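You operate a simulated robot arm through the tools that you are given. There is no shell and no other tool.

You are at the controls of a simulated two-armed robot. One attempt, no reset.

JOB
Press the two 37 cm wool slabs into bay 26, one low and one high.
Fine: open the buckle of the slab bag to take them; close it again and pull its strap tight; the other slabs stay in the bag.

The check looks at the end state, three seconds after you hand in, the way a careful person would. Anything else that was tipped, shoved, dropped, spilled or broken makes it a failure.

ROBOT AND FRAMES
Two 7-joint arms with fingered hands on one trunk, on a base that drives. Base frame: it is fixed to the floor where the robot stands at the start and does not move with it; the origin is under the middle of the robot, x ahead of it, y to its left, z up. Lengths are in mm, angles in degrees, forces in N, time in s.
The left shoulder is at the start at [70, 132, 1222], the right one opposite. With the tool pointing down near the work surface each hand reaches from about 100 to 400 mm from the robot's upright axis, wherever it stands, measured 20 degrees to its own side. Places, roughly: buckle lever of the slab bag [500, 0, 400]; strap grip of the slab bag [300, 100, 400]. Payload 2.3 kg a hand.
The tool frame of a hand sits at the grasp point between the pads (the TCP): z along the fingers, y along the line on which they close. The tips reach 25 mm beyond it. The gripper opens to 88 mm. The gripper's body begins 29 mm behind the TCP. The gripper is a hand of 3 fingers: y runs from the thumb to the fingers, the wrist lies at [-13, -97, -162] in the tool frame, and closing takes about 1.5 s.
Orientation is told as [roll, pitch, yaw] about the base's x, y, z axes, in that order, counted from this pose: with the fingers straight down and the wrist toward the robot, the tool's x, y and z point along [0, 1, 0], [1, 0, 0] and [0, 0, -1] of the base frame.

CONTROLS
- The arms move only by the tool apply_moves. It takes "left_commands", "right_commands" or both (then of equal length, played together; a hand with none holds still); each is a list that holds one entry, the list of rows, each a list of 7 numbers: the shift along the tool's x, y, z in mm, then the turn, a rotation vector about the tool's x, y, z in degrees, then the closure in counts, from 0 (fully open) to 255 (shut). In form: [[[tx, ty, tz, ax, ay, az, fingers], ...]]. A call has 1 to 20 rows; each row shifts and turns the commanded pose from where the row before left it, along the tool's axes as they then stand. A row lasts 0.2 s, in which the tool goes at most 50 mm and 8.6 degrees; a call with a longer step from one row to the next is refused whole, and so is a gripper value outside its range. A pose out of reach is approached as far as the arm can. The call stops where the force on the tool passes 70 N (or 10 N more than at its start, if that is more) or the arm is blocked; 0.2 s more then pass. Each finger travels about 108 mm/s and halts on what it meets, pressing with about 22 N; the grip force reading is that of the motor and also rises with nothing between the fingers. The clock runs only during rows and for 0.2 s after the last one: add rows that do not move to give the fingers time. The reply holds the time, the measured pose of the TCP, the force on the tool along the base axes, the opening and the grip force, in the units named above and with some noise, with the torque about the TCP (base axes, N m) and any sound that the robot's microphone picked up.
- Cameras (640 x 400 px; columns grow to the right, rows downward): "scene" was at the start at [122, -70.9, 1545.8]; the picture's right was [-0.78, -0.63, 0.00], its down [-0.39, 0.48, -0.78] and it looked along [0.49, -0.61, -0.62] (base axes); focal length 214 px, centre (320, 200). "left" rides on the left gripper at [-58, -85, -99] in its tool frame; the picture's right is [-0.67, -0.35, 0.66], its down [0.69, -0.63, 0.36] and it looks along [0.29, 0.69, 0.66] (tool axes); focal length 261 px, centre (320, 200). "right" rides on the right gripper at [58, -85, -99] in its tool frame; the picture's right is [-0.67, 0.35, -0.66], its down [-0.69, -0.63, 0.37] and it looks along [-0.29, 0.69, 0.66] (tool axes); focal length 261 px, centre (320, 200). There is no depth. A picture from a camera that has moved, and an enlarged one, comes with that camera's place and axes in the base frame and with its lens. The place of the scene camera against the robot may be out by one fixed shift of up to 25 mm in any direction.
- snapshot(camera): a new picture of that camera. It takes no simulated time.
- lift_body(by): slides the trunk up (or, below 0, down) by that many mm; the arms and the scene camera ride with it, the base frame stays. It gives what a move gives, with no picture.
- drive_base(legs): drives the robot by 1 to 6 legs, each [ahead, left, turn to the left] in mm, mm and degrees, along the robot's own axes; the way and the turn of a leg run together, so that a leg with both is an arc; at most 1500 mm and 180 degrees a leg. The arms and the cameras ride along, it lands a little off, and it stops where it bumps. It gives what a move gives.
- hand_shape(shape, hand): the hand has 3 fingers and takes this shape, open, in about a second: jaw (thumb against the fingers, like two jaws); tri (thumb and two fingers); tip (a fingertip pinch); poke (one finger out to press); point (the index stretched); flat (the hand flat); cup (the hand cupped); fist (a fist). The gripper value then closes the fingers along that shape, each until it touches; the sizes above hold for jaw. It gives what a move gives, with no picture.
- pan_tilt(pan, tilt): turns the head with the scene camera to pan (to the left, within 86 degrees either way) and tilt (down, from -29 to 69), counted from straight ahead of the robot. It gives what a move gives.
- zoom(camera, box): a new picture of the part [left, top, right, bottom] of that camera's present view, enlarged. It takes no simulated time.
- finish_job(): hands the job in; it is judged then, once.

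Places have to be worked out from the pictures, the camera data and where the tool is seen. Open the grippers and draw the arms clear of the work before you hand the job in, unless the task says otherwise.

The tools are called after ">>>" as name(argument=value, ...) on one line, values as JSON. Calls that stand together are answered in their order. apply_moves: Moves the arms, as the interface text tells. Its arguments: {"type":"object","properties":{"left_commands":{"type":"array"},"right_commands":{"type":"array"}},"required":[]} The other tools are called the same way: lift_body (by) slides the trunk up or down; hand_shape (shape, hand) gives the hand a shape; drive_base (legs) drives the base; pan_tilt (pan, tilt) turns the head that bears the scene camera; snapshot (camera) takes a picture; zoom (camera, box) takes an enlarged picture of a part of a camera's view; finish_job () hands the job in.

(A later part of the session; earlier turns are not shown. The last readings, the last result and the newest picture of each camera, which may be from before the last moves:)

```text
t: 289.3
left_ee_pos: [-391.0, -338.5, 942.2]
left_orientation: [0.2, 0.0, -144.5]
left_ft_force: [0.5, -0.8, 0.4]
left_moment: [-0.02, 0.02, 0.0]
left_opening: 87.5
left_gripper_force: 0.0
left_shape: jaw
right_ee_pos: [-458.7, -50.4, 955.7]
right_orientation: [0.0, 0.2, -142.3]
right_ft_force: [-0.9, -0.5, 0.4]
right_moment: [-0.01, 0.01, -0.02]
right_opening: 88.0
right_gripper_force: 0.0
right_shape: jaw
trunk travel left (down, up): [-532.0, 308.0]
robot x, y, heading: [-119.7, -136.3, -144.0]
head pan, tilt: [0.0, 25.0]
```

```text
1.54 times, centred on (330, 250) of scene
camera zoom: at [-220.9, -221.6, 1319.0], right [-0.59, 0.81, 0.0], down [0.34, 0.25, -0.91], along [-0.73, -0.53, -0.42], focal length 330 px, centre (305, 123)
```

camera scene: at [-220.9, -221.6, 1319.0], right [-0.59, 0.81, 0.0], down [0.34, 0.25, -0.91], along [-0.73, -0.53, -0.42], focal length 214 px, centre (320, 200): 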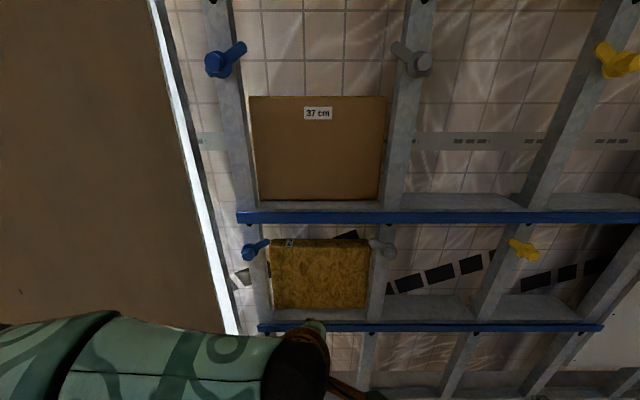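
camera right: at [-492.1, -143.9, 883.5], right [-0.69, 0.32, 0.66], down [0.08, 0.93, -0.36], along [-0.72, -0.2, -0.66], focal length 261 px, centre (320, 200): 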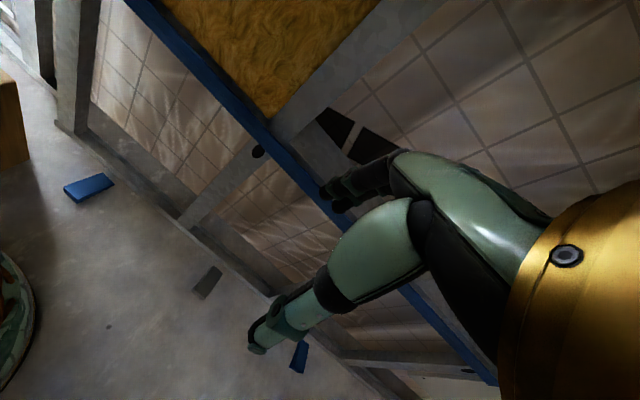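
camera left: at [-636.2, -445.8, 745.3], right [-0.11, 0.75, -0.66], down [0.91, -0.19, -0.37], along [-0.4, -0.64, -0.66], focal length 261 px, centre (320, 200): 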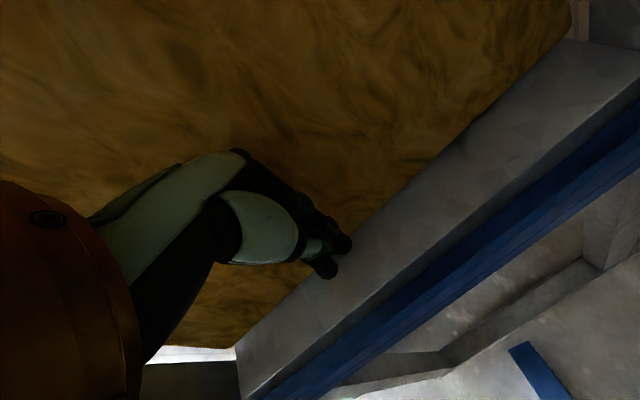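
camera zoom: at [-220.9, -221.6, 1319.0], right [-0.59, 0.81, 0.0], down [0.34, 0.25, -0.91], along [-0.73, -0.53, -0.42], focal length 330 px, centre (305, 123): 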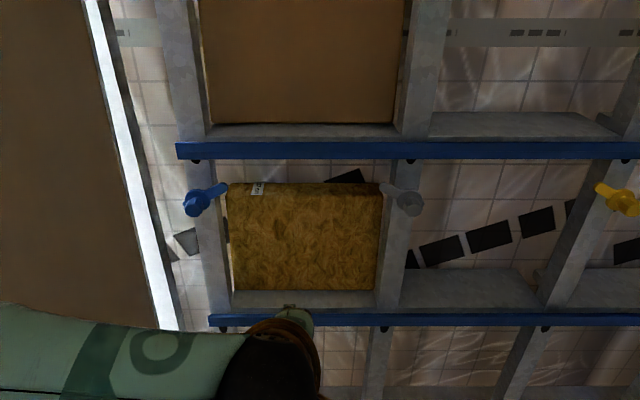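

Both slabs are seated. Now I turn round and drive to the buckle stance (forward 0, left −278).

>>> drive_base(legs=[[0, 0, 90], [0, 0, 90]])

>>> drive_base(legs=[[0, -241, 0], [170, 0, 0]])

>>> pan_tilt(pan=0, tilt=50)

>>> snapshot(camera="scene")

>>> zoom(camera="scene", box=[220, 200, 420, 360])

>>> snapshot(camera="left")

```text
t: 297.4
left_ee_pos: [140.0, 76.7, 943.3]
left_orientation: [0.0, 0.1, 36.9]
left_ft_force: [1.0, -0.2, 0.1]
left_moment: [-0.01, 0.0, -0.04]
left_opening: 87.5
left_gripper_force: 0.0
left_shape: jaw
right_ee_pos: [212.8, -210.3, 956.7]
right_orientation: [0.0, 0.2, 39.0]
right_ft_force: [-0.3, 0.6, -0.9]
right_moment: [0.01, 0.01, -0.03]
right_opening: 87.8
right_gripper_force: 0.0
right_shape: jaw
trunk travel left (down, up): [-532.0, 308.0]
robot x, y, heading: [-123.1, -132.3, 37.2]
head pan, tilt: [0.0, 25.0]
```

```text
t: 300.2
left_ee_pos: [420.0, -15.2, 942.6]
left_orientation: [0.1, 0.0, 36.9]
left_ft_force: [-0.1, -0.5, -1.0]
left_moment: [0.01, -0.03, 0.02]
left_opening: 87.6
left_gripper_force: 0.1
left_shape: jaw
right_ee_pos: [493.6, -301.2, 954.9]
right_orientation: [-0.1, 0.2, 39.0]
right_ft_force: [0.2, -0.1, 0.4]
right_moment: [0.02, 0.02, -0.03]
right_opening: 87.8
right_gripper_force: 0.0
right_shape: jaw
trunk travel left (down, up): [-532.0, 308.0]
robot x, y, heading: [155.0, -223.8, 37.2]
head pan, tilt: [0.0, 25.0]
```

```text
t: 301.1
left_ee_pos: [420.5, -13.9, 942.3]
left_orientation: [0.1, 0.1, 36.7]
left_ft_force: [-0.2, 0.1, -0.5]
left_moment: [-0.02, 0.02, 0.04]
left_opening: 87.8
left_gripper_force: 0.1
left_shape: jaw
right_ee_pos: [494.0, -301.3, 956.4]
right_orientation: [0.0, 0.2, 38.8]
right_ft_force: [-0.1, -1.2, -0.4]
right_moment: [0.0, -0.01, 0.0]
right_opening: 87.7
right_gripper_force: 0.1
right_shape: jaw
trunk travel left (down, up): [-532.0, 308.0]
robot x, y, heading: [158.2, -222.6, 37.4]
head pan, tilt: [0.0, 50.0]
```

```text
taken
camera scene: at [275.9, -151.9, 1281.5], right [0.61, -0.8, 0.0], down [-0.61, -0.46, -0.64], along [0.51, 0.39, -0.77], focal length 214 px, centre (320, 200)
```

scene: 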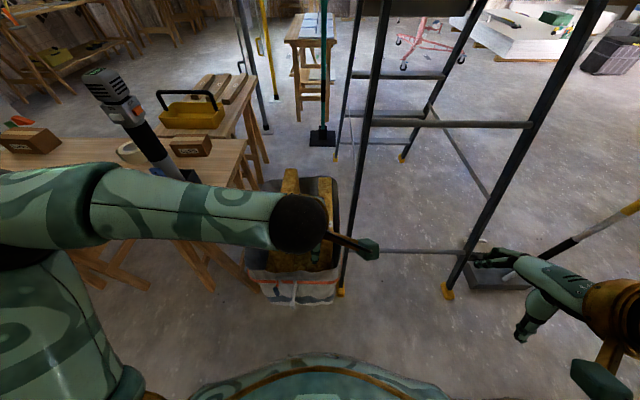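

```text
2.50 times, centred on (320, 280) of scene
camera zoom: at [275.9, -151.9, 1281.5], right [0.61, -0.8, 0.0], down [-0.61, -0.46, -0.64], along [0.51, 0.39, -0.77], focal length 536 px, centre (320, 0)
```

zoom: 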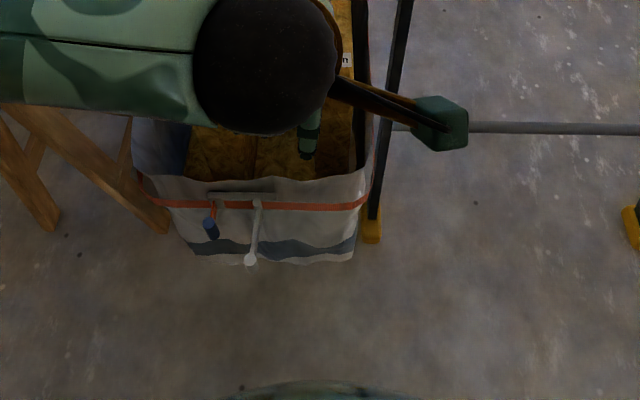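

```text
taken
camera left: at [388.4, -112.4, 1043.1], right [0.12, -0.74, -0.66], down [-0.92, 0.17, -0.36], along [0.38, 0.65, -0.66], focal length 261 px, centre (320, 200)
```

left: 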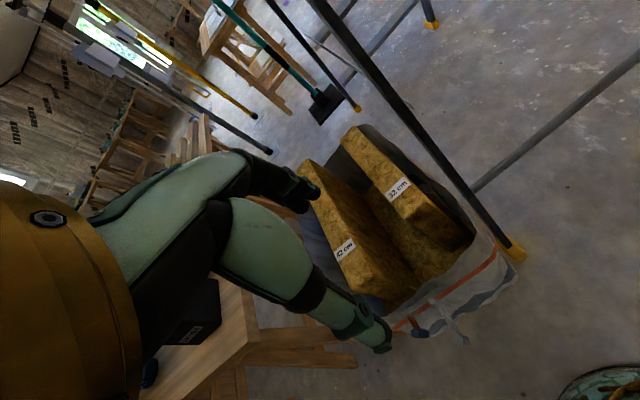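

Bag, open lever and retracted strap grip are visible. I zoom the left camera for exact positions of knob and grip.

>>> zoom(camera="left", box=[360, 260, 540, 380])

>>> zoom(camera="scene", box=[260, 260, 360, 320])

>>> zoom(camera="right", box=[0, 100, 240, 340])

```text
3.33 times, centred on (450, 320) of left
camera zoom: at [388.4, -112.4, 1043.1], right [0.12, -0.74, -0.66], down [-0.92, 0.17, -0.36], along [0.38, 0.65, -0.66], focal length 869 px, centre (-113, -200)
```

zoom: 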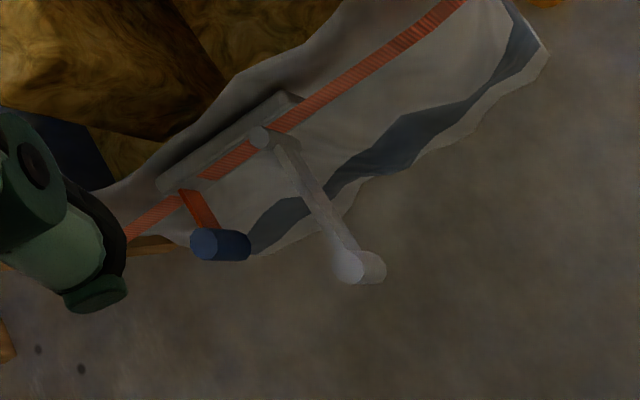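

```text
6.40 times, centred on (310, 290) of scene
camera zoom: at [275.9, -151.9, 1281.5], right [0.61, -0.8, 0.0], down [-0.61, -0.46, -0.64], along [0.51, 0.39, -0.77], focal length 1373 px, centre (384, -376)
```

zoom: 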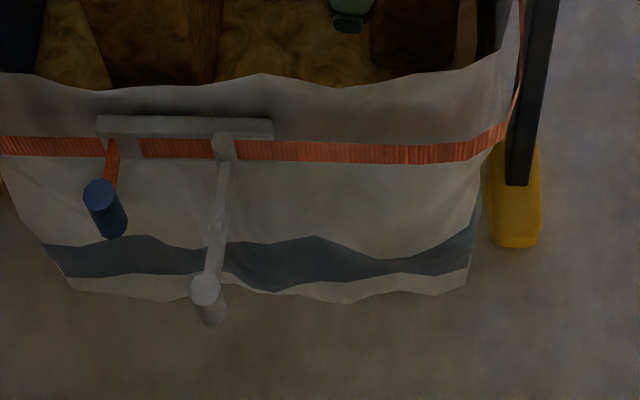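

```text
1.67 times, centred on (120, 220) of right
camera zoom: at [392.0, -308.7, 1055.3], right [0.69, -0.3, 0.65], down [-0.06, -0.93, -0.36], along [0.72, 0.21, -0.66], focal length 434 px, centre (653, 167)
```

zoom: 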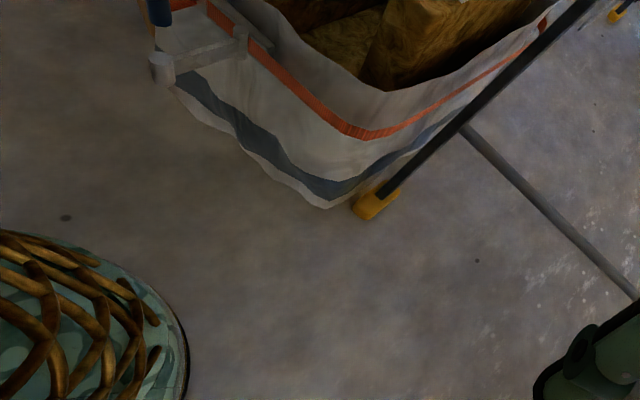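

Knob now at (forward 326, left −169), pivot (410, −171), strap grip (379, −101), all tops at z≈430. I lower the trunk 100 mm and bring the left hand above the knob, turned −57°.

>>> lift_body(by=-100)

>>> apply_moves(left_commands=[[[15.7, -0.4, 36, 0, 0, 0, 0], [15.7, -0.4, 36, 0, 0, 0, 0], [15.7, -0.4, 36, 0, 0, 0, 0], [15.7, -0.4, 36, 0, 0, 0, 0], [15.7, -0.4, 36, 0, 0, 0, 0], [15.7, -0.4, 36, 0, 0, 0, 0], [0, 0, 0, 0, 0, 8.14, 60], [0, 0, 0, 0, 0, 8.14, 110], [0, 0, 0, 0, 0, 8.14, 130], [0, 0, 0, 0, 0, 8.14, 130], [0, 0, 0, 0, 0, 8.14, 130], [0, 0, 0, 0, 0, 8.14, 130], [0, 0, 0, 0, 0, 8.14, 130], [0, 0, 0, 0, 0, 0, 130]]])

>>> snapshot(camera="left")

>>> snapshot(camera="scene")

```text
t: 302.4
left_ee_pos: [420.0, -14.0, 842.8]
left_orientation: [0.1, 0.0, 36.8]
left_ft_force: [-0.1, -0.7, -0.3]
left_moment: [-0.01, 0.02, -0.01]
left_opening: 87.5
left_gripper_force: 0.0
left_shape: jaw
right_ee_pos: [493.9, -301.8, 855.5]
right_orientation: [0.1, 0.3, 39.0]
right_ft_force: [-0.1, 1.2, 0.0]
right_moment: [-0.03, 0.02, -0.01]
right_opening: 87.7
right_gripper_force: 0.1
right_shape: jaw
trunk travel left (down, up): [-432.0, 408.0]
robot x, y, heading: [156.2, -226.9, 37.2]
head pan, tilt: [0.0, 50.0]
```

```text
t: 305.4
left_ee_pos: [361.8, 59.8, 626.5]
left_orientation: [0.1, 0.0, -20.3]
left_ft_force: [0.1, -0.3, -0.4]
left_moment: [-0.03, 0.02, 0.02]
left_opening: 43.8
left_gripper_force: 0.0
left_shape: jaw
right_ee_pos: [493.8, -300.3, 855.7]
right_orientation: [-0.1, 0.3, 39.0]
right_ft_force: [0.2, 0.1, -0.7]
right_moment: [-0.01, -0.04, -0.02]
right_opening: 87.6
right_gripper_force: 0.1
right_shape: jaw
trunk travel left (down, up): [-432.0, 408.0]
robot x, y, heading: [156.8, -223.6, 37.2]
head pan, tilt: [0.0, 50.0]
```

```text
taken
camera left: at [263.4, 34.4, 727.1], right [-0.56, -0.51, -0.66], down [-0.35, 0.86, -0.36], along [0.75, 0.03, -0.66], focal length 261 px, centre (320, 200)
```

left: 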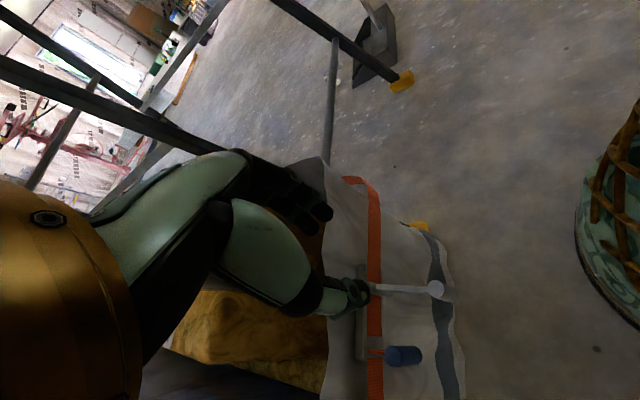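

```text
taken
camera scene: at [276.0, -152.0, 1181.4], right [0.61, -0.8, 0.0], down [-0.61, -0.46, -0.64], along [0.51, 0.39, -0.77], focal length 214 px, centre (320, 200)
```

scene: 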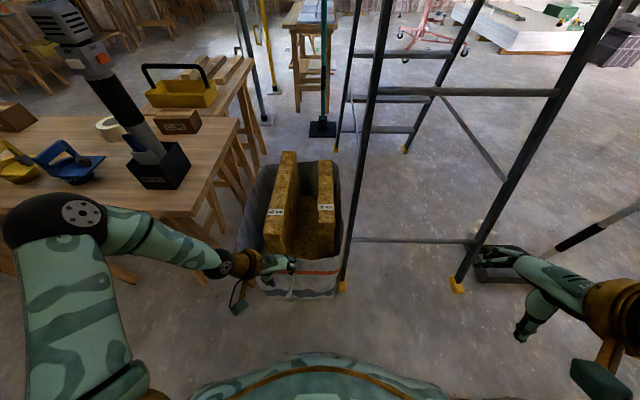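

I check the knob's position under the hand with a zoom.

>>> zoom(camera="left", box=[340, 240, 480, 380])

```text
2.86 times, centred on (410, 310) of left
camera zoom: at [263.4, 34.4, 727.1], right [-0.56, -0.51, -0.66], down [-0.35, 0.86, -0.36], along [0.75, 0.03, -0.66], focal length 745 px, centre (63, -114)
```

zoom: 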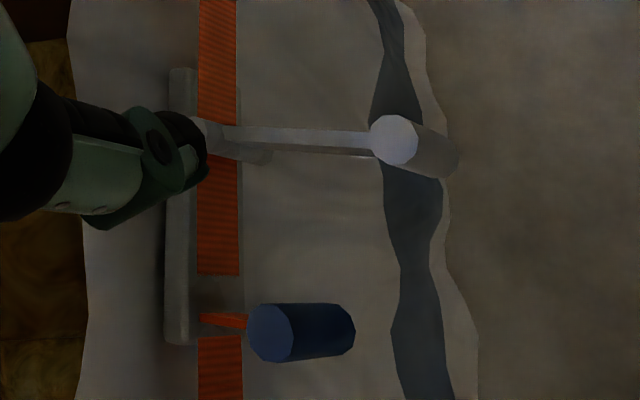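

The knob is 3 mm and 5 mm off in tool x and y; I correct and descend 211 mm, then close on it.

>>> apply_moves(left_commands=[[[2.7, 5, 30, 0, 0, 0, 130], [0, 0, 40, 0, 0, 0, 130], [0, 0, 40, 0, 0, 0, 130], [0, 0, 40, 0, 0, 0, 130], [0, 0, 30, 0, 0, 0, 130], [0, 0, 20, 0, 0, 0, 130], [0, 0, 11, 0, 0, 0, 130], [0, 0, 0, 0, 0, 0, 130]]])

>>> zoom(camera="left", box=[190, 130, 430, 400])

```text
t: 307.2
left_ee_pos: [366.5, 61.0, 414.4]
left_orientation: [0.1, 0.1, -20.1]
left_ft_force: [-0.4, -0.6, -0.5]
left_moment: [0.0, -0.01, -0.02]
left_opening: 43.8
left_gripper_force: 0.0
left_shape: jaw
right_ee_pos: [494.3, -300.6, 856.8]
right_orientation: [0.0, 0.2, 39.0]
right_ft_force: [0.4, 0.5, 0.9]
right_moment: [0.0, -0.01, -0.01]
right_opening: 88.0
right_gripper_force: 0.1
right_shape: jaw
trunk travel left (down, up): [-432.0, 408.0]
robot x, y, heading: [156.7, -227.1, 37.2]
head pan, tilt: [0.0, 50.0]
```

```text
1.48 times, centred on (310, 265) of left
camera zoom: at [268.3, 34.8, 515.1], right [-0.56, -0.51, -0.66], down [-0.36, 0.86, -0.36], along [0.75, 0.03, -0.66], focal length 386 px, centre (335, 104)
```

zoom: 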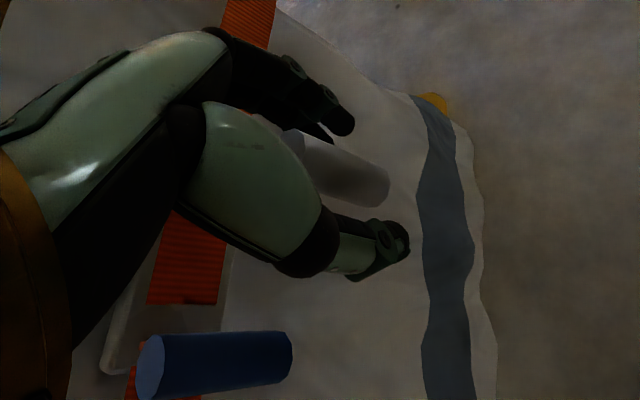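

The knob lies between fingers and thumb. I close.

>>> apply_moves(left_commands=[[[0, 0, 0, 0, 0, 0, 255], [0, 0, 0, 0, 0, 0, 255], [0, 0, 0, 0, 0, 0, 255], [0, 0, 0, 0, 0, 0, 255], [0, 0, 0, 0, 0, 0, 255]]])

>>> zoom(camera="left", box=[190, 130, 430, 400])

```text
t: 308.4
left_ee_pos: [366.7, 61.1, 414.4]
left_orientation: [0.0, 0.1, -20.1]
left_ft_force: [-1.8, -1.8, -2.3]
left_moment: [-0.05, 0.01, -0.03]
left_opening: 10.8
left_gripper_force: 22.8
left_shape: jaw
right_ee_pos: [494.8, -299.4, 855.8]
right_orientation: [-0.1, 0.3, 39.0]
right_ft_force: [0.0, 0.7, 0.1]
right_moment: [-0.01, -0.01, -0.03]
right_opening: 88.1
right_gripper_force: 0.1
right_shape: jaw
trunk travel left (down, up): [-432.0, 408.0]
robot x, y, heading: [158.5, -226.9, 37.3]
head pan, tilt: [0.0, 50.0]
```

```text
1.48 times, centred on (310, 265) of left
camera zoom: at [268.2, 35.0, 515.2], right [-0.56, -0.51, -0.66], down [-0.36, 0.86, -0.36], along [0.75, 0.03, -0.66], focal length 386 px, centre (335, 104)
```

zoom: 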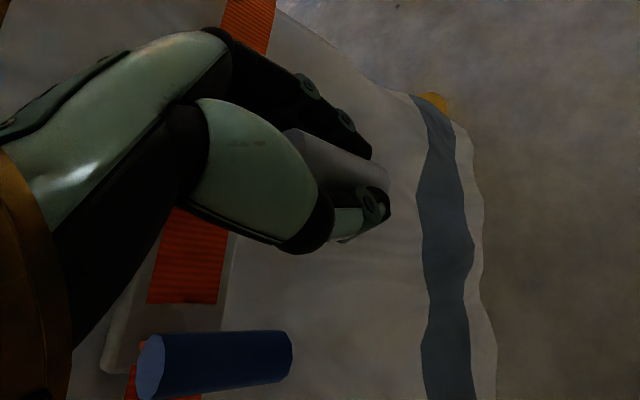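

Gripped. I swing the lever back along the arc, first about 30°, checking the force.

>>> apply_moves(left_commands=[[[-4.46, 7.24, 0, 0, 0, 0, 255], [-3.74, 7.59, 0, 0, 0, 0, 255], [-2.98, 8.08, 0, 0, 0, 0, 255], [-2.06, 8.32, 0, 0, 0, 0, 255], [-1.14, 8.56, 0, 0, 0, 0, 255], [0, 0, 0, 0, 0, 0, 255]]])

>>> zoom(camera="left", box=[190, 130, 430, 400])

```text
t: 309.8
left_ee_pos: [400.4, 34.4, 413.5]
left_orientation: [0.0, 0.1, -20.0]
left_ft_force: [1.9, 9.3, -5.0]
left_moment: [0.22, -0.1, 0.1]
left_opening: 10.0
left_gripper_force: 21.9
left_shape: jaw
right_ee_pos: [495.3, -300.1, 856.0]
right_orientation: [-0.2, 0.3, 39.0]
right_ft_force: [-0.1, -0.3, 0.1]
right_moment: [-0.01, 0.01, 0.0]
right_opening: 87.8
right_gripper_force: 0.2
right_shape: jaw
trunk travel left (down, up): [-432.0, 408.0]
robot x, y, heading: [156.0, -228.5, 37.4]
head pan, tilt: [0.0, 50.0]
```

```text
1.48 times, centred on (310, 265) of left
camera zoom: at [301.5, 8.9, 515.4], right [-0.56, -0.51, -0.66], down [-0.36, 0.86, -0.36], along [0.75, 0.03, -0.66], focal length 386 px, centre (335, 104)
```

zoom: 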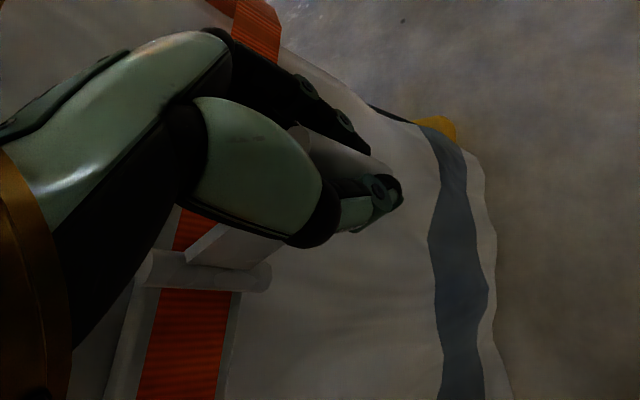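

Moving well at under 10 N. I continue to the closed angle.

>>> apply_moves(left_commands=[[[-0.12, 8.63, 0, 0, 0, 0, 255], [0.69, 8.67, 0, 0, 0, 0, 255], [1.46, 8.58, 0, 0, 0, 0, 255], [2.57, 8.35, 0, 0, 0, 0, 255], [0, 0, 0, 0, 0, 0, 255]]])

>>> apply_moves(left_commands=[[[3.45, 8.08, 0, 0, 0, 0, 255], [4.25, 7.77, 0, 0, 0, 0, 255], [0, 0, 0, 0, 0, 0, 255]]])

>>> zoom(camera="left", box=[190, 130, 430, 400])

>>> zoom(camera="scene", box=[200, 220, 360, 320])

```text
t: 311.0
left_ee_pos: [433.2, 28.0, 414.7]
left_orientation: [-0.1, 0.1, -20.2]
left_ft_force: [-0.5, 14.0, -8.5]
left_moment: [0.33, -0.07, 0.12]
left_opening: 8.8
left_gripper_force: 21.9
left_shape: jaw
right_ee_pos: [494.9, -298.7, 856.0]
right_orientation: [-0.1, 0.4, 39.0]
right_ft_force: [-0.3, -0.5, -0.1]
right_moment: [-0.01, -0.01, -0.02]
right_opening: 87.8
right_gripper_force: 0.1
right_shape: jaw
trunk travel left (down, up): [-432.0, 408.0]
robot x, y, heading: [157.0, -225.6, 37.3]
head pan, tilt: [0.0, 50.0]
```

```text
t: 311.8
left_ee_pos: [450.5, 28.0, 415.7]
left_orientation: [-0.1, 0.1, -20.1]
left_ft_force: [-1.6, 9.4, -7.7]
left_moment: [0.31, -0.04, 0.05]
left_opening: 8.4
left_gripper_force: 21.7
left_shape: jaw
right_ee_pos: [494.0, -298.8, 855.6]
right_orientation: [-0.1, 0.4, 39.1]
right_ft_force: [0.4, 0.4, -1.0]
right_moment: [-0.02, -0.03, 0.0]
right_opening: 87.8
right_gripper_force: 0.1
right_shape: jaw
trunk travel left (down, up): [-432.0, 408.0]
robot x, y, heading: [156.2, -224.9, 37.2]
head pan, tilt: [0.0, 50.0]
```

```text
1.48 times, centred on (310, 265) of left
camera zoom: at [352.9, 2.8, 515.6], right [-0.56, -0.51, -0.65], down [-0.36, 0.86, -0.37], along [0.75, 0.03, -0.66], focal length 386 px, centre (335, 104)
```

zoom: 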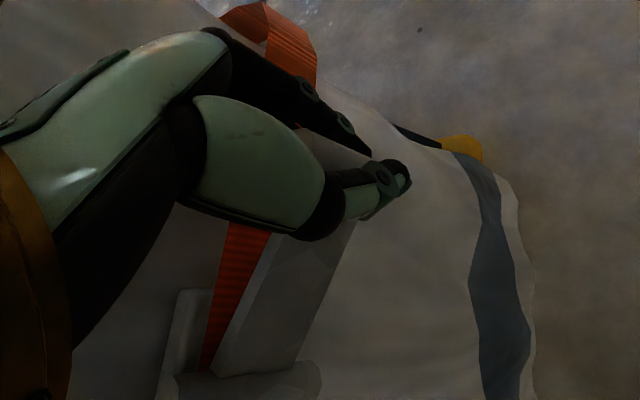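

```text
4.00 times, centred on (280, 270) of scene
camera zoom: at [276.7, -149.5, 1181.2], right [0.61, -0.8, 0.0], down [-0.61, -0.47, -0.64], along [0.51, 0.39, -0.77], focal length 858 px, centre (480, -80)
```

zoom: 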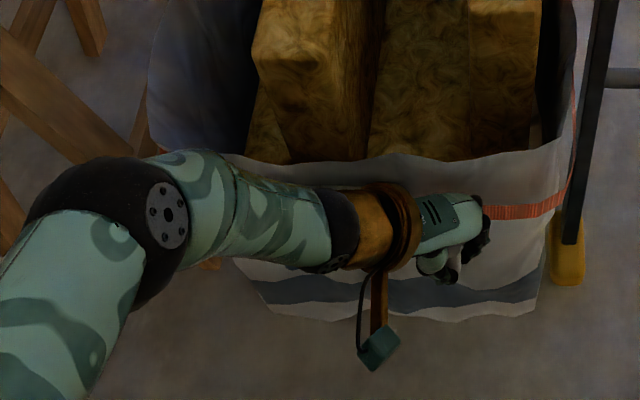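

The lever is back at its original angle (−113°). I nudge 4 mm further to feel whether it is at its stop.

>>> apply_moves(left_commands=[[[2.3, 3.3, 0, 0, 0, 0, 255], [0, 0, 0, 0, 0, 0, 255]]])

```text
t: 312.4
left_ee_pos: [456.1, 29.2, 414.7]
left_orientation: [-0.1, 0.1, -20.0]
left_ft_force: [-3.6, 7.9, -7.7]
left_moment: [0.25, -0.07, 0.06]
left_opening: 8.7
left_gripper_force: 22.2
left_shape: jaw
right_ee_pos: [496.1, -297.8, 855.9]
right_orientation: [0.0, 0.4, 39.0]
right_ft_force: [0.0, -0.5, 0.7]
right_moment: [0.0, 0.0, -0.02]
right_opening: 87.9
right_gripper_force: 0.1
right_shape: jaw
trunk travel left (down, up): [-432.0, 408.0]
robot x, y, heading: [155.7, -224.9, 37.5]
head pan, tilt: [0.0, 50.0]
```

No stop felt yet; I push another 8 mm in two steps, watching for the stop.

>>> apply_moves(left_commands=[[[2.6, 3.0, 0, 0, 0, 0, 255], [0, 0, 0, 0, 0, 0, 255]]])

>>> apply_moves(left_commands=[[[2.8, 2.8, 0, 0, 0, 0, 255], [0, 0, 0, 0, 0, 0, 255]]])

>>> zoom(camera="left", box=[190, 130, 430, 400])

```text
t: 313.0
left_ee_pos: [458.5, 30.6, 415.0]
left_orientation: [-0.1, 0.1, -20.2]
left_ft_force: [-10.1, -1.1, -9.4]
left_moment: [0.06, 0.1, 0.0]
left_opening: 8.7
left_gripper_force: 22.3
left_shape: jaw
right_ee_pos: [494.8, -300.4, 856.3]
right_orientation: [-0.1, 0.3, 39.0]
right_ft_force: [0.0, 0.0, -0.3]
right_moment: [-0.02, -0.01, 0.02]
right_opening: 87.9
right_gripper_force: 0.1
right_shape: jaw
trunk travel left (down, up): [-432.0, 408.0]
robot x, y, heading: [153.6, -226.2, 37.3]
head pan, tilt: [0.0, 50.0]
```

```text
t: 313.6
left_ee_pos: [460.8, 31.0, 414.6]
left_orientation: [0.0, 0.0, -20.2]
left_ft_force: [-20.1, -12.2, -10.6]
left_moment: [-0.13, 0.23, -0.04]
left_opening: 9.0
left_gripper_force: 22.0
left_shape: jaw
right_ee_pos: [493.2, -301.3, 856.3]
right_orientation: [-0.1, 0.2, 39.0]
right_ft_force: [-0.3, 0.9, -0.3]
right_moment: [0.02, 0.01, -0.04]
right_opening: 88.1
right_gripper_force: 0.0
right_shape: jaw
trunk travel left (down, up): [-432.0, 408.0]
robot x, y, heading: [155.9, -225.5, 37.6]
head pan, tilt: [0.0, 50.0]
```

```text
1.48 times, centred on (310, 265) of left
camera zoom: at [362.6, 4.9, 516.0], right [-0.56, -0.51, -0.65], down [-0.35, 0.86, -0.37], along [0.75, 0.03, -0.66], focal length 386 px, centre (335, 104)
```

zoom: 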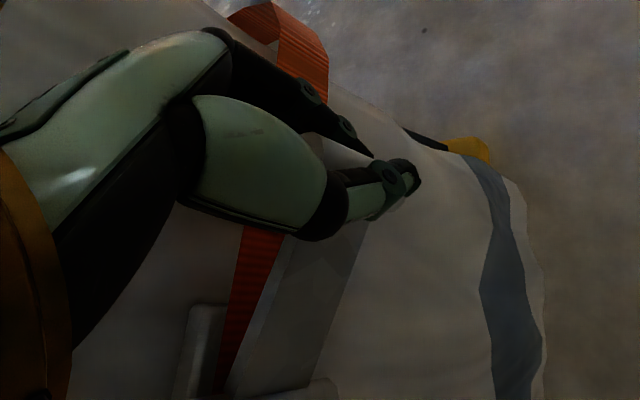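

The stop is felt (about 23 N): the lever is fully closed. I ease off, release and rise to inspect.

>>> apply_moves(left_commands=[[[-2, -2.5, 0, 0, 0, 0, 255], [0, 0, 0, 0, 0, 0, 120], [0, 0, 0, 0, 0, 0, 120], [0, 0, 0, 0, 0, 0, 120], [0, 0, -20, 0, 0, 0, 120], [0, 0, -40, 0, 0, 0, 120], [0, 0, -45, 0, 0, 0, 120], [0, 0, -45, 0, 0, 0, 120], [0, 0, -45, 0, 0, 0, 120], [0, 0, 0, 0, 0, 0, 120]]])

>>> snapshot(camera="left")

>>> zoom(camera="left", box=[340, 220, 520, 400])

>>> zoom(camera="scene", box=[200, 220, 360, 320])

```text
t: 315.8
left_ee_pos: [457.5, 30.8, 611.5]
left_orientation: [-0.1, 0.0, -20.1]
left_ft_force: [0.6, 0.0, -0.1]
left_moment: [-0.03, 0.02, 0.0]
left_opening: 46.3
left_gripper_force: 0.1
left_shape: jaw
right_ee_pos: [494.1, -300.4, 855.5]
right_orientation: [0.0, 0.3, 39.0]
right_ft_force: [0.2, 0.2, 1.4]
right_moment: [-0.01, 0.01, -0.02]
right_opening: 88.2
right_gripper_force: 0.1
right_shape: jaw
trunk travel left (down, up): [-432.0, 408.0]
robot x, y, heading: [158.1, -220.9, 37.4]
head pan, tilt: [0.0, 50.0]
```

```text
taken
camera left: at [360.1, 5.5, 711.7], right [-0.56, -0.51, -0.66], down [-0.36, 0.86, -0.36], along [0.75, 0.03, -0.66], focal length 261 px, centre (320, 200)
```

left: 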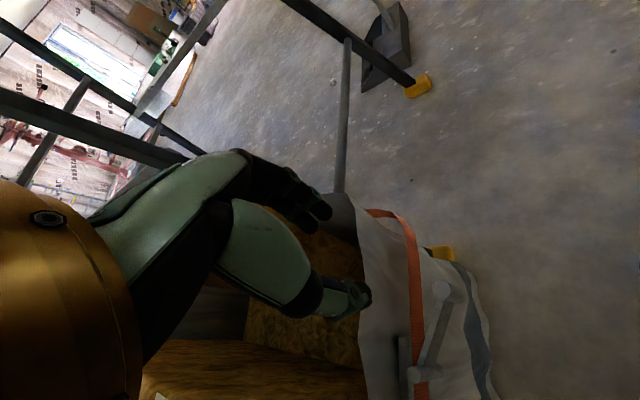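

```text
2.22 times, centred on (430, 310) of left
camera zoom: at [360.1, 5.5, 711.7], right [-0.56, -0.51, -0.66], down [-0.36, 0.86, -0.36], along [0.75, 0.03, -0.66], focal length 579 px, centre (76, -44)
```

zoom: 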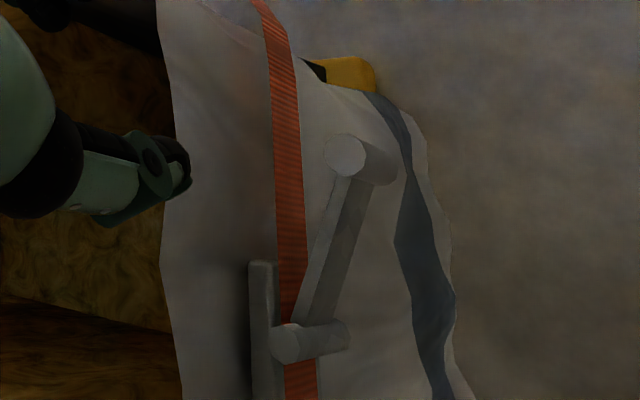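

```text
4.00 times, centred on (280, 270) of scene
camera zoom: at [276.3, -151.7, 1181.4], right [0.61, -0.8, 0.0], down [-0.61, -0.46, -0.64], along [0.51, 0.39, -0.77], focal length 858 px, centre (480, -80)
```

zoom: 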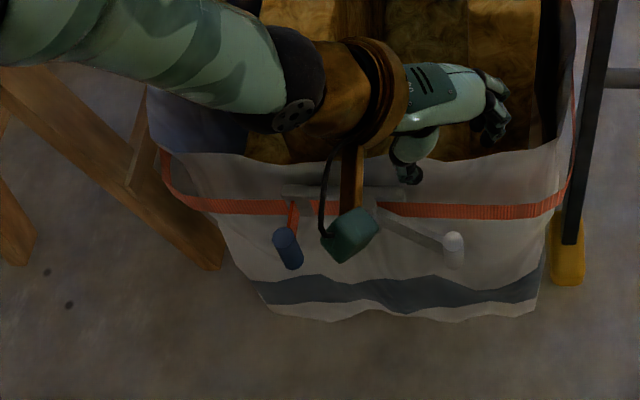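

The lever is closed as it was at the start; the band is still slack and the blue grip short. Now I bring the left hand over the strap grip at (375, −101), turned −90°.

>>> apply_moves(left_commands=[[[18.3, -32.6, -5, 0, 0, 0, 120], [18.3, -32.6, -5, 0, 0, 0, 120], [18.3, -32.5, -5, 0, 0, 0, 120], [18.3, -32.5, -5, 0, 0, 0, 120], [0, 0, 0, 0, 0, 8.25, 120], [0, 0, 0, 0, 0, 8.25, 120], [0, 0, 0, 0, 0, 8.25, 120], [0, 0, 0, 0, 0, 8.25, 120], [0, 0, 0, 0, 0, 0, 120]]])

>>> snapshot(camera="left")

>>> zoom(camera="left", box=[340, 220, 560, 400])

>>> snapshot(camera="scene")

```text
t: 317.8
left_ee_pos: [363.2, 145.4, 630.4]
left_orientation: [0.0, 0.0, -53.3]
left_ft_force: [0.0, 0.7, -0.1]
left_moment: [-0.05, -0.03, 0.0]
left_opening: 46.1
left_gripper_force: 0.0
left_shape: jaw
right_ee_pos: [494.4, -300.3, 855.9]
right_orientation: [-0.1, 0.2, 39.0]
right_ft_force: [-0.2, 0.3, 0.3]
right_moment: [0.03, -0.07, 0.01]
right_opening: 87.8
right_gripper_force: 0.0
right_shape: jaw
trunk travel left (down, up): [-432.0, 408.0]
robot x, y, heading: [156.9, -221.1, 37.3]
head pan, tilt: [0.0, 50.0]
```

```text
taken
camera left: at [266.2, 177.0, 731.4], right [-0.75, -0.12, -0.66], down [0.17, 0.91, -0.37], along [0.64, -0.39, -0.66], focal length 261 px, centre (320, 200)
```

left: 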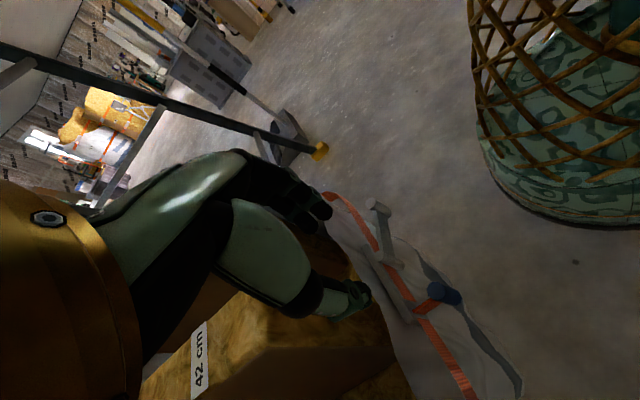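

```text
2.22 times, centred on (450, 310) of left
camera zoom: at [266.2, 177.0, 731.4], right [-0.75, -0.12, -0.66], down [0.17, 0.91, -0.37], along [0.64, -0.39, -0.66], focal length 579 px, centre (31, -44)
```

zoom: 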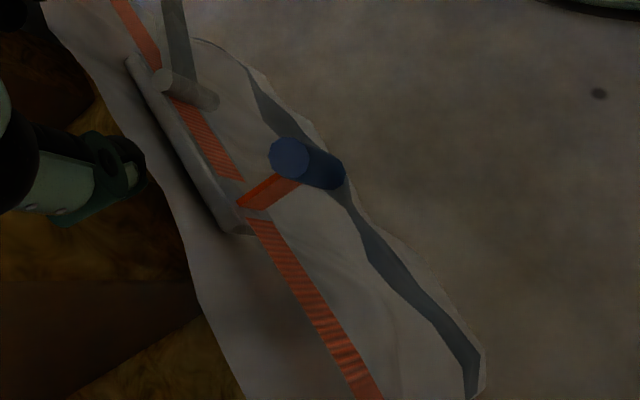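

```text
taken
camera scene: at [275.8, -151.8, 1181.4], right [0.61, -0.8, 0.0], down [-0.61, -0.46, -0.64], along [0.51, 0.39, -0.77], focal length 214 px, centre (320, 200)
```

scene: 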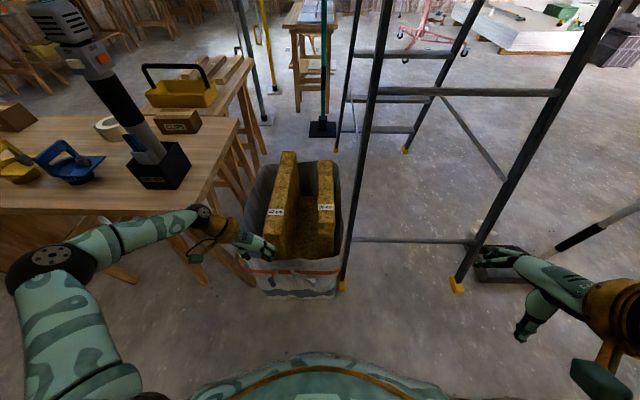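

The grip's axis is 4 mm forward and 3.5 mm right of the TCP. I correct partly and descend 217 mm around it.

>>> apply_moves(left_commands=[[[1.5, 3.5, 30, 0, 0, 0, 120], [0, 0, 40, 0, 0, 0, 120], [0, 0, 40, 0, 0, 0, 120], [0, 0, 40, 0, 0, 0, 120], [0, 0, 30, 0, 0, 0, 120], [0, 0, 20, 0, 0, 0, 120], [0, 0, 15, 0, 0, 0, 120], [0, 0, 0, 0, 0, 0, 120]]])

>>> zoom(camera="left", box=[190, 130, 430, 400])

```text
t: 319.6
left_ee_pos: [363.2, 140.4, 426.6]
left_orientation: [0.0, 0.1, -53.2]
left_ft_force: [-0.5, 0.6, -0.4]
left_moment: [-0.03, -0.01, 0.02]
left_opening: 46.1
left_gripper_force: 0.0
left_shape: jaw
left hand out of reach, approached as far as the arm can: row 7
right_ee_pos: [493.8, -299.9, 855.9]
right_orientation: [0.1, 0.2, 39.0]
right_ft_force: [0.1, -0.4, 0.5]
right_moment: [-0.02, -0.01, 0.05]
right_opening: 87.9
right_gripper_force: 0.1
right_shape: jaw
trunk travel left (down, up): [-432.0, 408.0]
robot x, y, heading: [159.8, -227.4, 37.1]
head pan, tilt: [0.0, 50.0]
```

```text
1.48 times, centred on (310, 265) of left
camera zoom: at [267.6, 171.9, 526.8], right [-0.75, -0.12, -0.66], down [0.17, 0.92, -0.37], along [0.64, -0.38, -0.66], focal length 386 px, centre (335, 104)
```

zoom: 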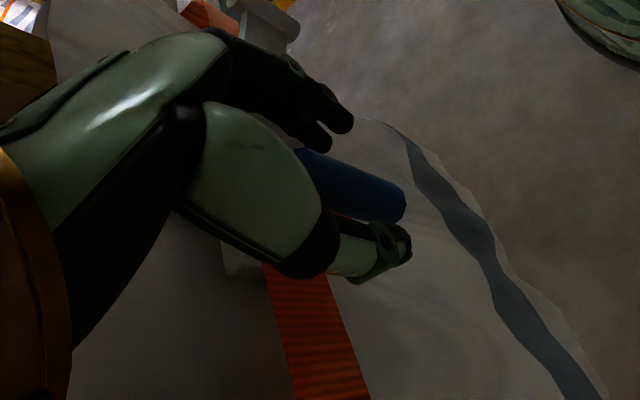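

The blue grip is between thumb and fingers, but the arm ran out of reach at z=427. I lower the trunk 14 mm and close on it.

>>> lift_body(by=-14)

>>> apply_moves(left_commands=[[[0, 0, 0, 0, 0, 0, 255], [0, 0, 0, 0, 0, 0, 255], [0, 0, 0, 0, 0, 0, 255], [0, 0, 0, 0, 0, 0, 255], [0, 0, 0, 0, 0, 0, 255]]])

>>> zoom(camera="left", box=[190, 130, 430, 400])

```text
t: 320.2
left_ee_pos: [364.2, 141.2, 411.2]
left_orientation: [0.1, 0.2, -53.1]
left_ft_force: [0.4, -0.3, -0.3]
left_moment: [-0.01, 0.01, -0.01]
left_opening: 46.1
left_gripper_force: 0.0
left_shape: jaw
right_ee_pos: [494.4, -300.6, 842.7]
right_orientation: [-0.1, 0.2, 39.1]
right_ft_force: [-1.0, 0.2, 0.0]
right_moment: [0.01, 0.0, -0.03]
right_opening: 87.9
right_gripper_force: 0.0
right_shape: jaw
trunk travel left (down, up): [-418.0, 422.0]
robot x, y, heading: [154.7, -224.4, 37.2]
head pan, tilt: [0.0, 50.0]
```

```text
t: 321.4
left_ee_pos: [361.9, 140.1, 413.1]
left_orientation: [0.0, 0.2, -53.1]
left_ft_force: [-5.3, -3.0, -3.5]
left_moment: [-0.06, 0.09, 0.01]
left_opening: 9.8
left_gripper_force: 21.9
left_shape: jaw
right_ee_pos: [494.0, -301.6, 842.0]
right_orientation: [-0.1, 0.2, 39.0]
right_ft_force: [0.1, -0.5, 0.5]
right_moment: [0.01, 0.0, -0.03]
right_opening: 87.9
right_gripper_force: 0.1
right_shape: jaw
trunk travel left (down, up): [-418.0, 422.0]
robot x, y, heading: [160.5, -224.5, 37.0]
head pan, tilt: [0.0, 50.0]
```

```text
1.48 times, centred on (310, 265) of left
camera zoom: at [267.1, 172.1, 512.8], right [-0.75, -0.12, -0.65], down [0.17, 0.92, -0.37], along [0.64, -0.38, -0.66], focal length 386 px, centre (335, 104)
```

zoom: 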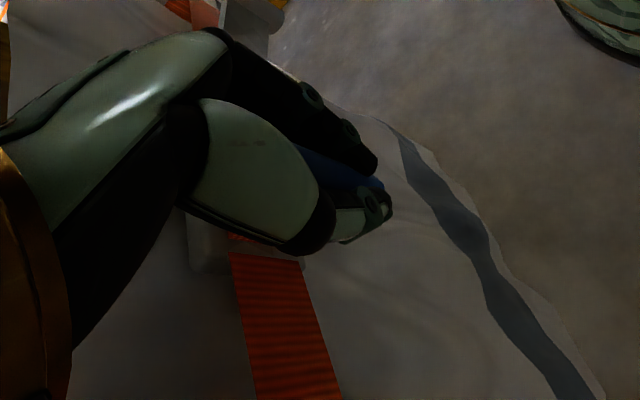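

Grip held. I pull it straight outward (toward the robot) in 8 mm steps, watching the force.

>>> apply_moves(left_commands=[[[-8, 0, 0, 0, 0, 0, 255], [-8, 0, 0, 0, 0, 0, 255], [-8, 0, 0, 0, 0, 0, 255], [0, 0, 0, 0, 0, 0, 255]]])

>>> apply_moves(left_commands=[[[-8, 0, 0, 0, 0, 0, 255], [-8, 0, 0, 0, 0, 0, 255], [-8, 0, 0, 0, 0, 0, 255], [0, 0, 0, 0, 0, 0, 255]]])

>>> zoom(camera="left", box=[190, 130, 430, 400])

>>> zoom(camera="scene", box=[200, 220, 360, 320])

```text
t: 322.4
left_ee_pos: [344.8, 126.1, 412.1]
left_orientation: [-0.1, 0.3, -53.1]
left_ft_force: [0.4, -0.1, -0.1]
left_moment: [0.01, -0.01, -0.03]
left_opening: 7.3
left_gripper_force: 21.9
left_shape: jaw
right_ee_pos: [493.9, -301.3, 843.0]
right_orientation: [0.0, 0.2, 39.0]
right_ft_force: [-0.3, -0.6, 0.0]
right_moment: [0.02, -0.01, -0.01]
right_opening: 88.0
right_gripper_force: 0.1
right_shape: jaw
trunk travel left (down, up): [-418.0, 422.0]
robot x, y, heading: [152.7, -225.6, 37.3]
head pan, tilt: [0.0, 50.0]
```

```text
t: 323.4
left_ee_pos: [325.9, 110.9, 412.2]
left_orientation: [-0.1, 0.2, -53.0]
left_ft_force: [0.9, 0.9, -0.2]
left_moment: [-0.03, 0.02, 0.05]
left_opening: 7.4
left_gripper_force: 21.7
left_shape: jaw
right_ee_pos: [494.3, -301.0, 843.1]
right_orientation: [-0.1, 0.2, 39.0]
right_ft_force: [-0.9, -0.2, -0.1]
right_moment: [-0.01, 0.0, -0.02]
right_opening: 87.8
right_gripper_force: 0.1
right_shape: jaw
trunk travel left (down, up): [-418.0, 422.0]
robot x, y, heading: [162.1, -225.2, 37.2]
head pan, tilt: [0.0, 50.0]
```

```text
1.48 times, centred on (310, 265) of left
camera zoom: at [229.4, 143.3, 512.8], right [-0.75, -0.12, -0.66], down [0.17, 0.92, -0.36], along [0.64, -0.38, -0.66], focal length 386 px, centre (335, 104)
```

zoom: 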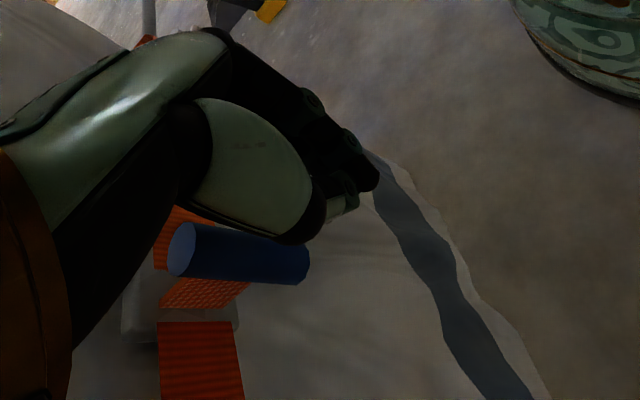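

```text
4.00 times, centred on (280, 270) of scene
camera zoom: at [276.0, -151.8, 1167.4], right [0.61, -0.8, 0.0], down [-0.61, -0.46, -0.64], along [0.51, 0.39, -0.77], focal length 858 px, centre (480, -80)
```

zoom: 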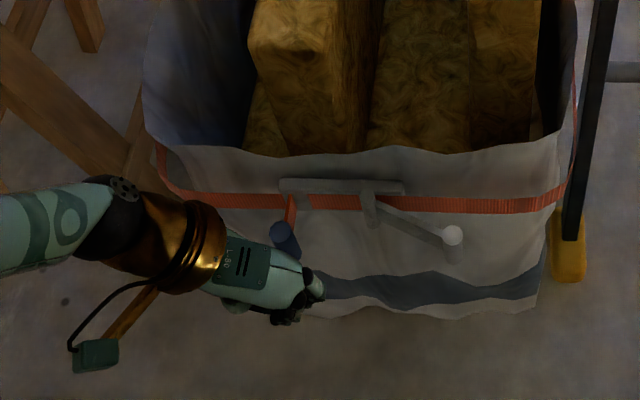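

The grip slipped out (I held it 8 mm off its axis). I open, gain reach by raising the hand 50 mm while lowering the trunk 50 mm, and move forward to enclose the grip properly at forward 384.

>>> apply_moves(left_commands=[[[0, 0, 0, 0, 0, 0, 120], [0, 0, 0, 0, 0, 0, 120], [0, 0, -25, 0, 0, 0, 120], [0, 0, -25, 0, 0, 0, 120], [0, 0, 0, 0, 0, 0, 120]]])

>>> lift_body(by=-50)

>>> zoom(camera="left", box=[190, 130, 430, 400])

```text
t: 324.6
left_ee_pos: [325.6, 110.3, 462.6]
left_orientation: [0.0, 0.2, -53.1]
left_ft_force: [0.5, 0.9, 0.6]
left_moment: [0.0, 0.01, 0.01]
left_opening: 46.3
left_gripper_force: 0.3
left_shape: jaw
right_ee_pos: [494.2, -299.4, 842.5]
right_orientation: [0.0, 0.2, 39.0]
right_ft_force: [-0.2, -0.7, -0.3]
right_moment: [0.0, -0.02, 0.01]
right_opening: 88.0
right_gripper_force: 0.1
right_shape: jaw
trunk travel left (down, up): [-418.0, 422.0]
robot x, y, heading: [157.3, -224.8, 37.3]
head pan, tilt: [0.0, 50.0]
```

```text
t: 325.6
left_ee_pos: [325.7, 111.0, 413.3]
left_orientation: [0.1, 0.1, -53.1]
left_ft_force: [-0.7, -0.3, 0.2]
left_moment: [-0.04, 0.02, -0.02]
left_opening: 46.3
left_gripper_force: 0.2
left_shape: jaw
right_ee_pos: [494.5, -300.3, 791.3]
right_orientation: [-0.1, 0.2, 38.9]
right_ft_force: [0.3, 0.6, -0.5]
right_moment: [-0.01, 0.04, -0.01]
right_opening: 87.9
right_gripper_force: 0.1
right_shape: jaw
trunk travel left (down, up): [-368.0, 472.0]
robot x, y, heading: [158.6, -219.6, 37.3]
head pan, tilt: [0.0, 50.0]
```

```text
1.48 times, centred on (310, 265) of left
camera zoom: at [229.8, 143.0, 513.2], right [-0.75, -0.12, -0.66], down [0.17, 0.92, -0.36], along [0.64, -0.38, -0.66], focal length 386 px, centre (335, 104)
```

zoom: 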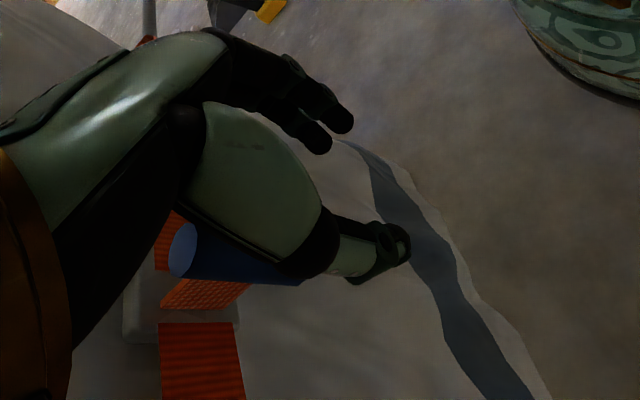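

The grip's axis is now about 62 mm ahead and 4 mm to the right. I move forward 60 mm with the hand open around it, then close.

>>> apply_moves(left_commands=[[[5, 4, 0, 0, 0, 0, 120], [11, 0, 0, 0, 0, 0, 120], [11, 0, 0, 0, 0, 0, 120], [11, 0, 0, 0, 0, 0, 120], [11, 0, 0, 0, 0, 0, 120], [11, 0, 0, 0, 0, 0, 120], [0, 0, 0, 0, 0, 0, 120]]])

>>> zoom(camera="left", box=[190, 130, 430, 400])

```text
t: 327.2
left_ee_pos: [376.1, 143.9, 412.4]
left_orientation: [0.0, 0.2, -53.2]
left_ft_force: [-0.1, 0.5, 0.0]
left_moment: [-0.01, -0.02, -0.04]
left_opening: 46.4
left_gripper_force: 0.1
left_shape: jaw
right_ee_pos: [493.6, -300.6, 791.8]
right_orientation: [0.1, 0.2, 39.0]
right_ft_force: [0.2, -0.3, 0.1]
right_moment: [-0.02, 0.02, 0.0]
right_opening: 87.7
right_gripper_force: 0.0
right_shape: jaw
trunk travel left (down, up): [-368.0, 472.0]
robot x, y, heading: [158.6, -224.1, 37.4]
head pan, tilt: [0.0, 50.0]
```

```text
1.48 times, centred on (310, 265) of left
camera zoom: at [280.6, 175.8, 513.2], right [-0.75, -0.12, -0.66], down [0.17, 0.92, -0.37], along [0.64, -0.38, -0.66], focal length 386 px, centre (335, 104)
```

zoom: 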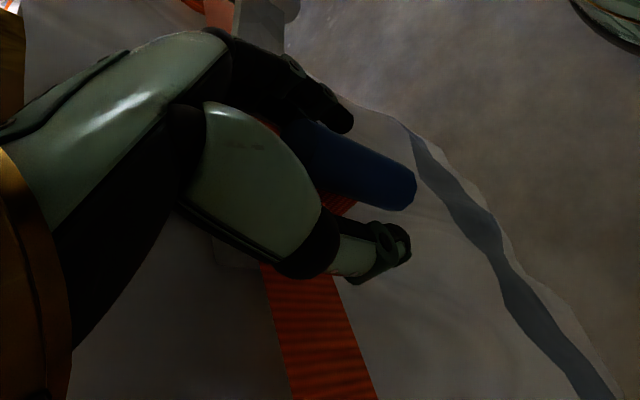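

The grip axis is 7 mm toward the fingers; I shift 6 mm right and close.

>>> apply_moves(left_commands=[[[0, 6, 0, 0, 0, 0, 120], [0, 0, 0, 0, 0, 0, 255], [0, 0, 0, 0, 0, 0, 255], [0, 0, 0, 0, 0, 0, 255], [0, 0, 0, 0, 0, 0, 255], [0, 0, 0, 0, 0, 0, 255]]])

>>> zoom(camera="left", box=[190, 130, 430, 400])

```text
t: 328.6
left_ee_pos: [381.8, 138.2, 412.4]
left_orientation: [0.0, 0.1, -53.1]
left_ft_force: [9.0, 1.9, -3.7]
left_moment: [-0.08, -0.17, -0.06]
left_opening: 4.4
left_gripper_force: 22.4
left_shape: jaw
right_ee_pos: [495.5, -300.6, 791.7]
right_orientation: [0.0, 0.4, 39.0]
right_ft_force: [-0.1, -0.3, 0.5]
right_moment: [-0.02, -0.04, 0.0]
right_opening: 87.8
right_gripper_force: 0.1
right_shape: jaw
trunk travel left (down, up): [-368.0, 472.0]
robot x, y, heading: [158.5, -226.3, 37.4]
head pan, tilt: [0.0, 50.0]
```

```text
1.48 times, centred on (310, 265) of left
camera zoom: at [285.2, 171.4, 512.7], right [-0.75, -0.12, -0.65], down [0.17, 0.92, -0.37], along [0.64, -0.38, -0.66], focal length 386 px, centre (335, 104)
```

zoom: 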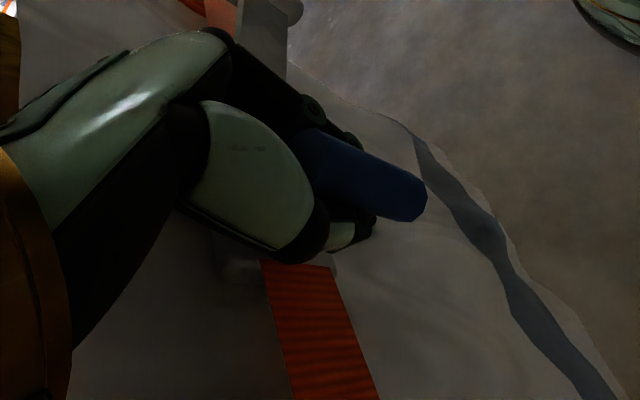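

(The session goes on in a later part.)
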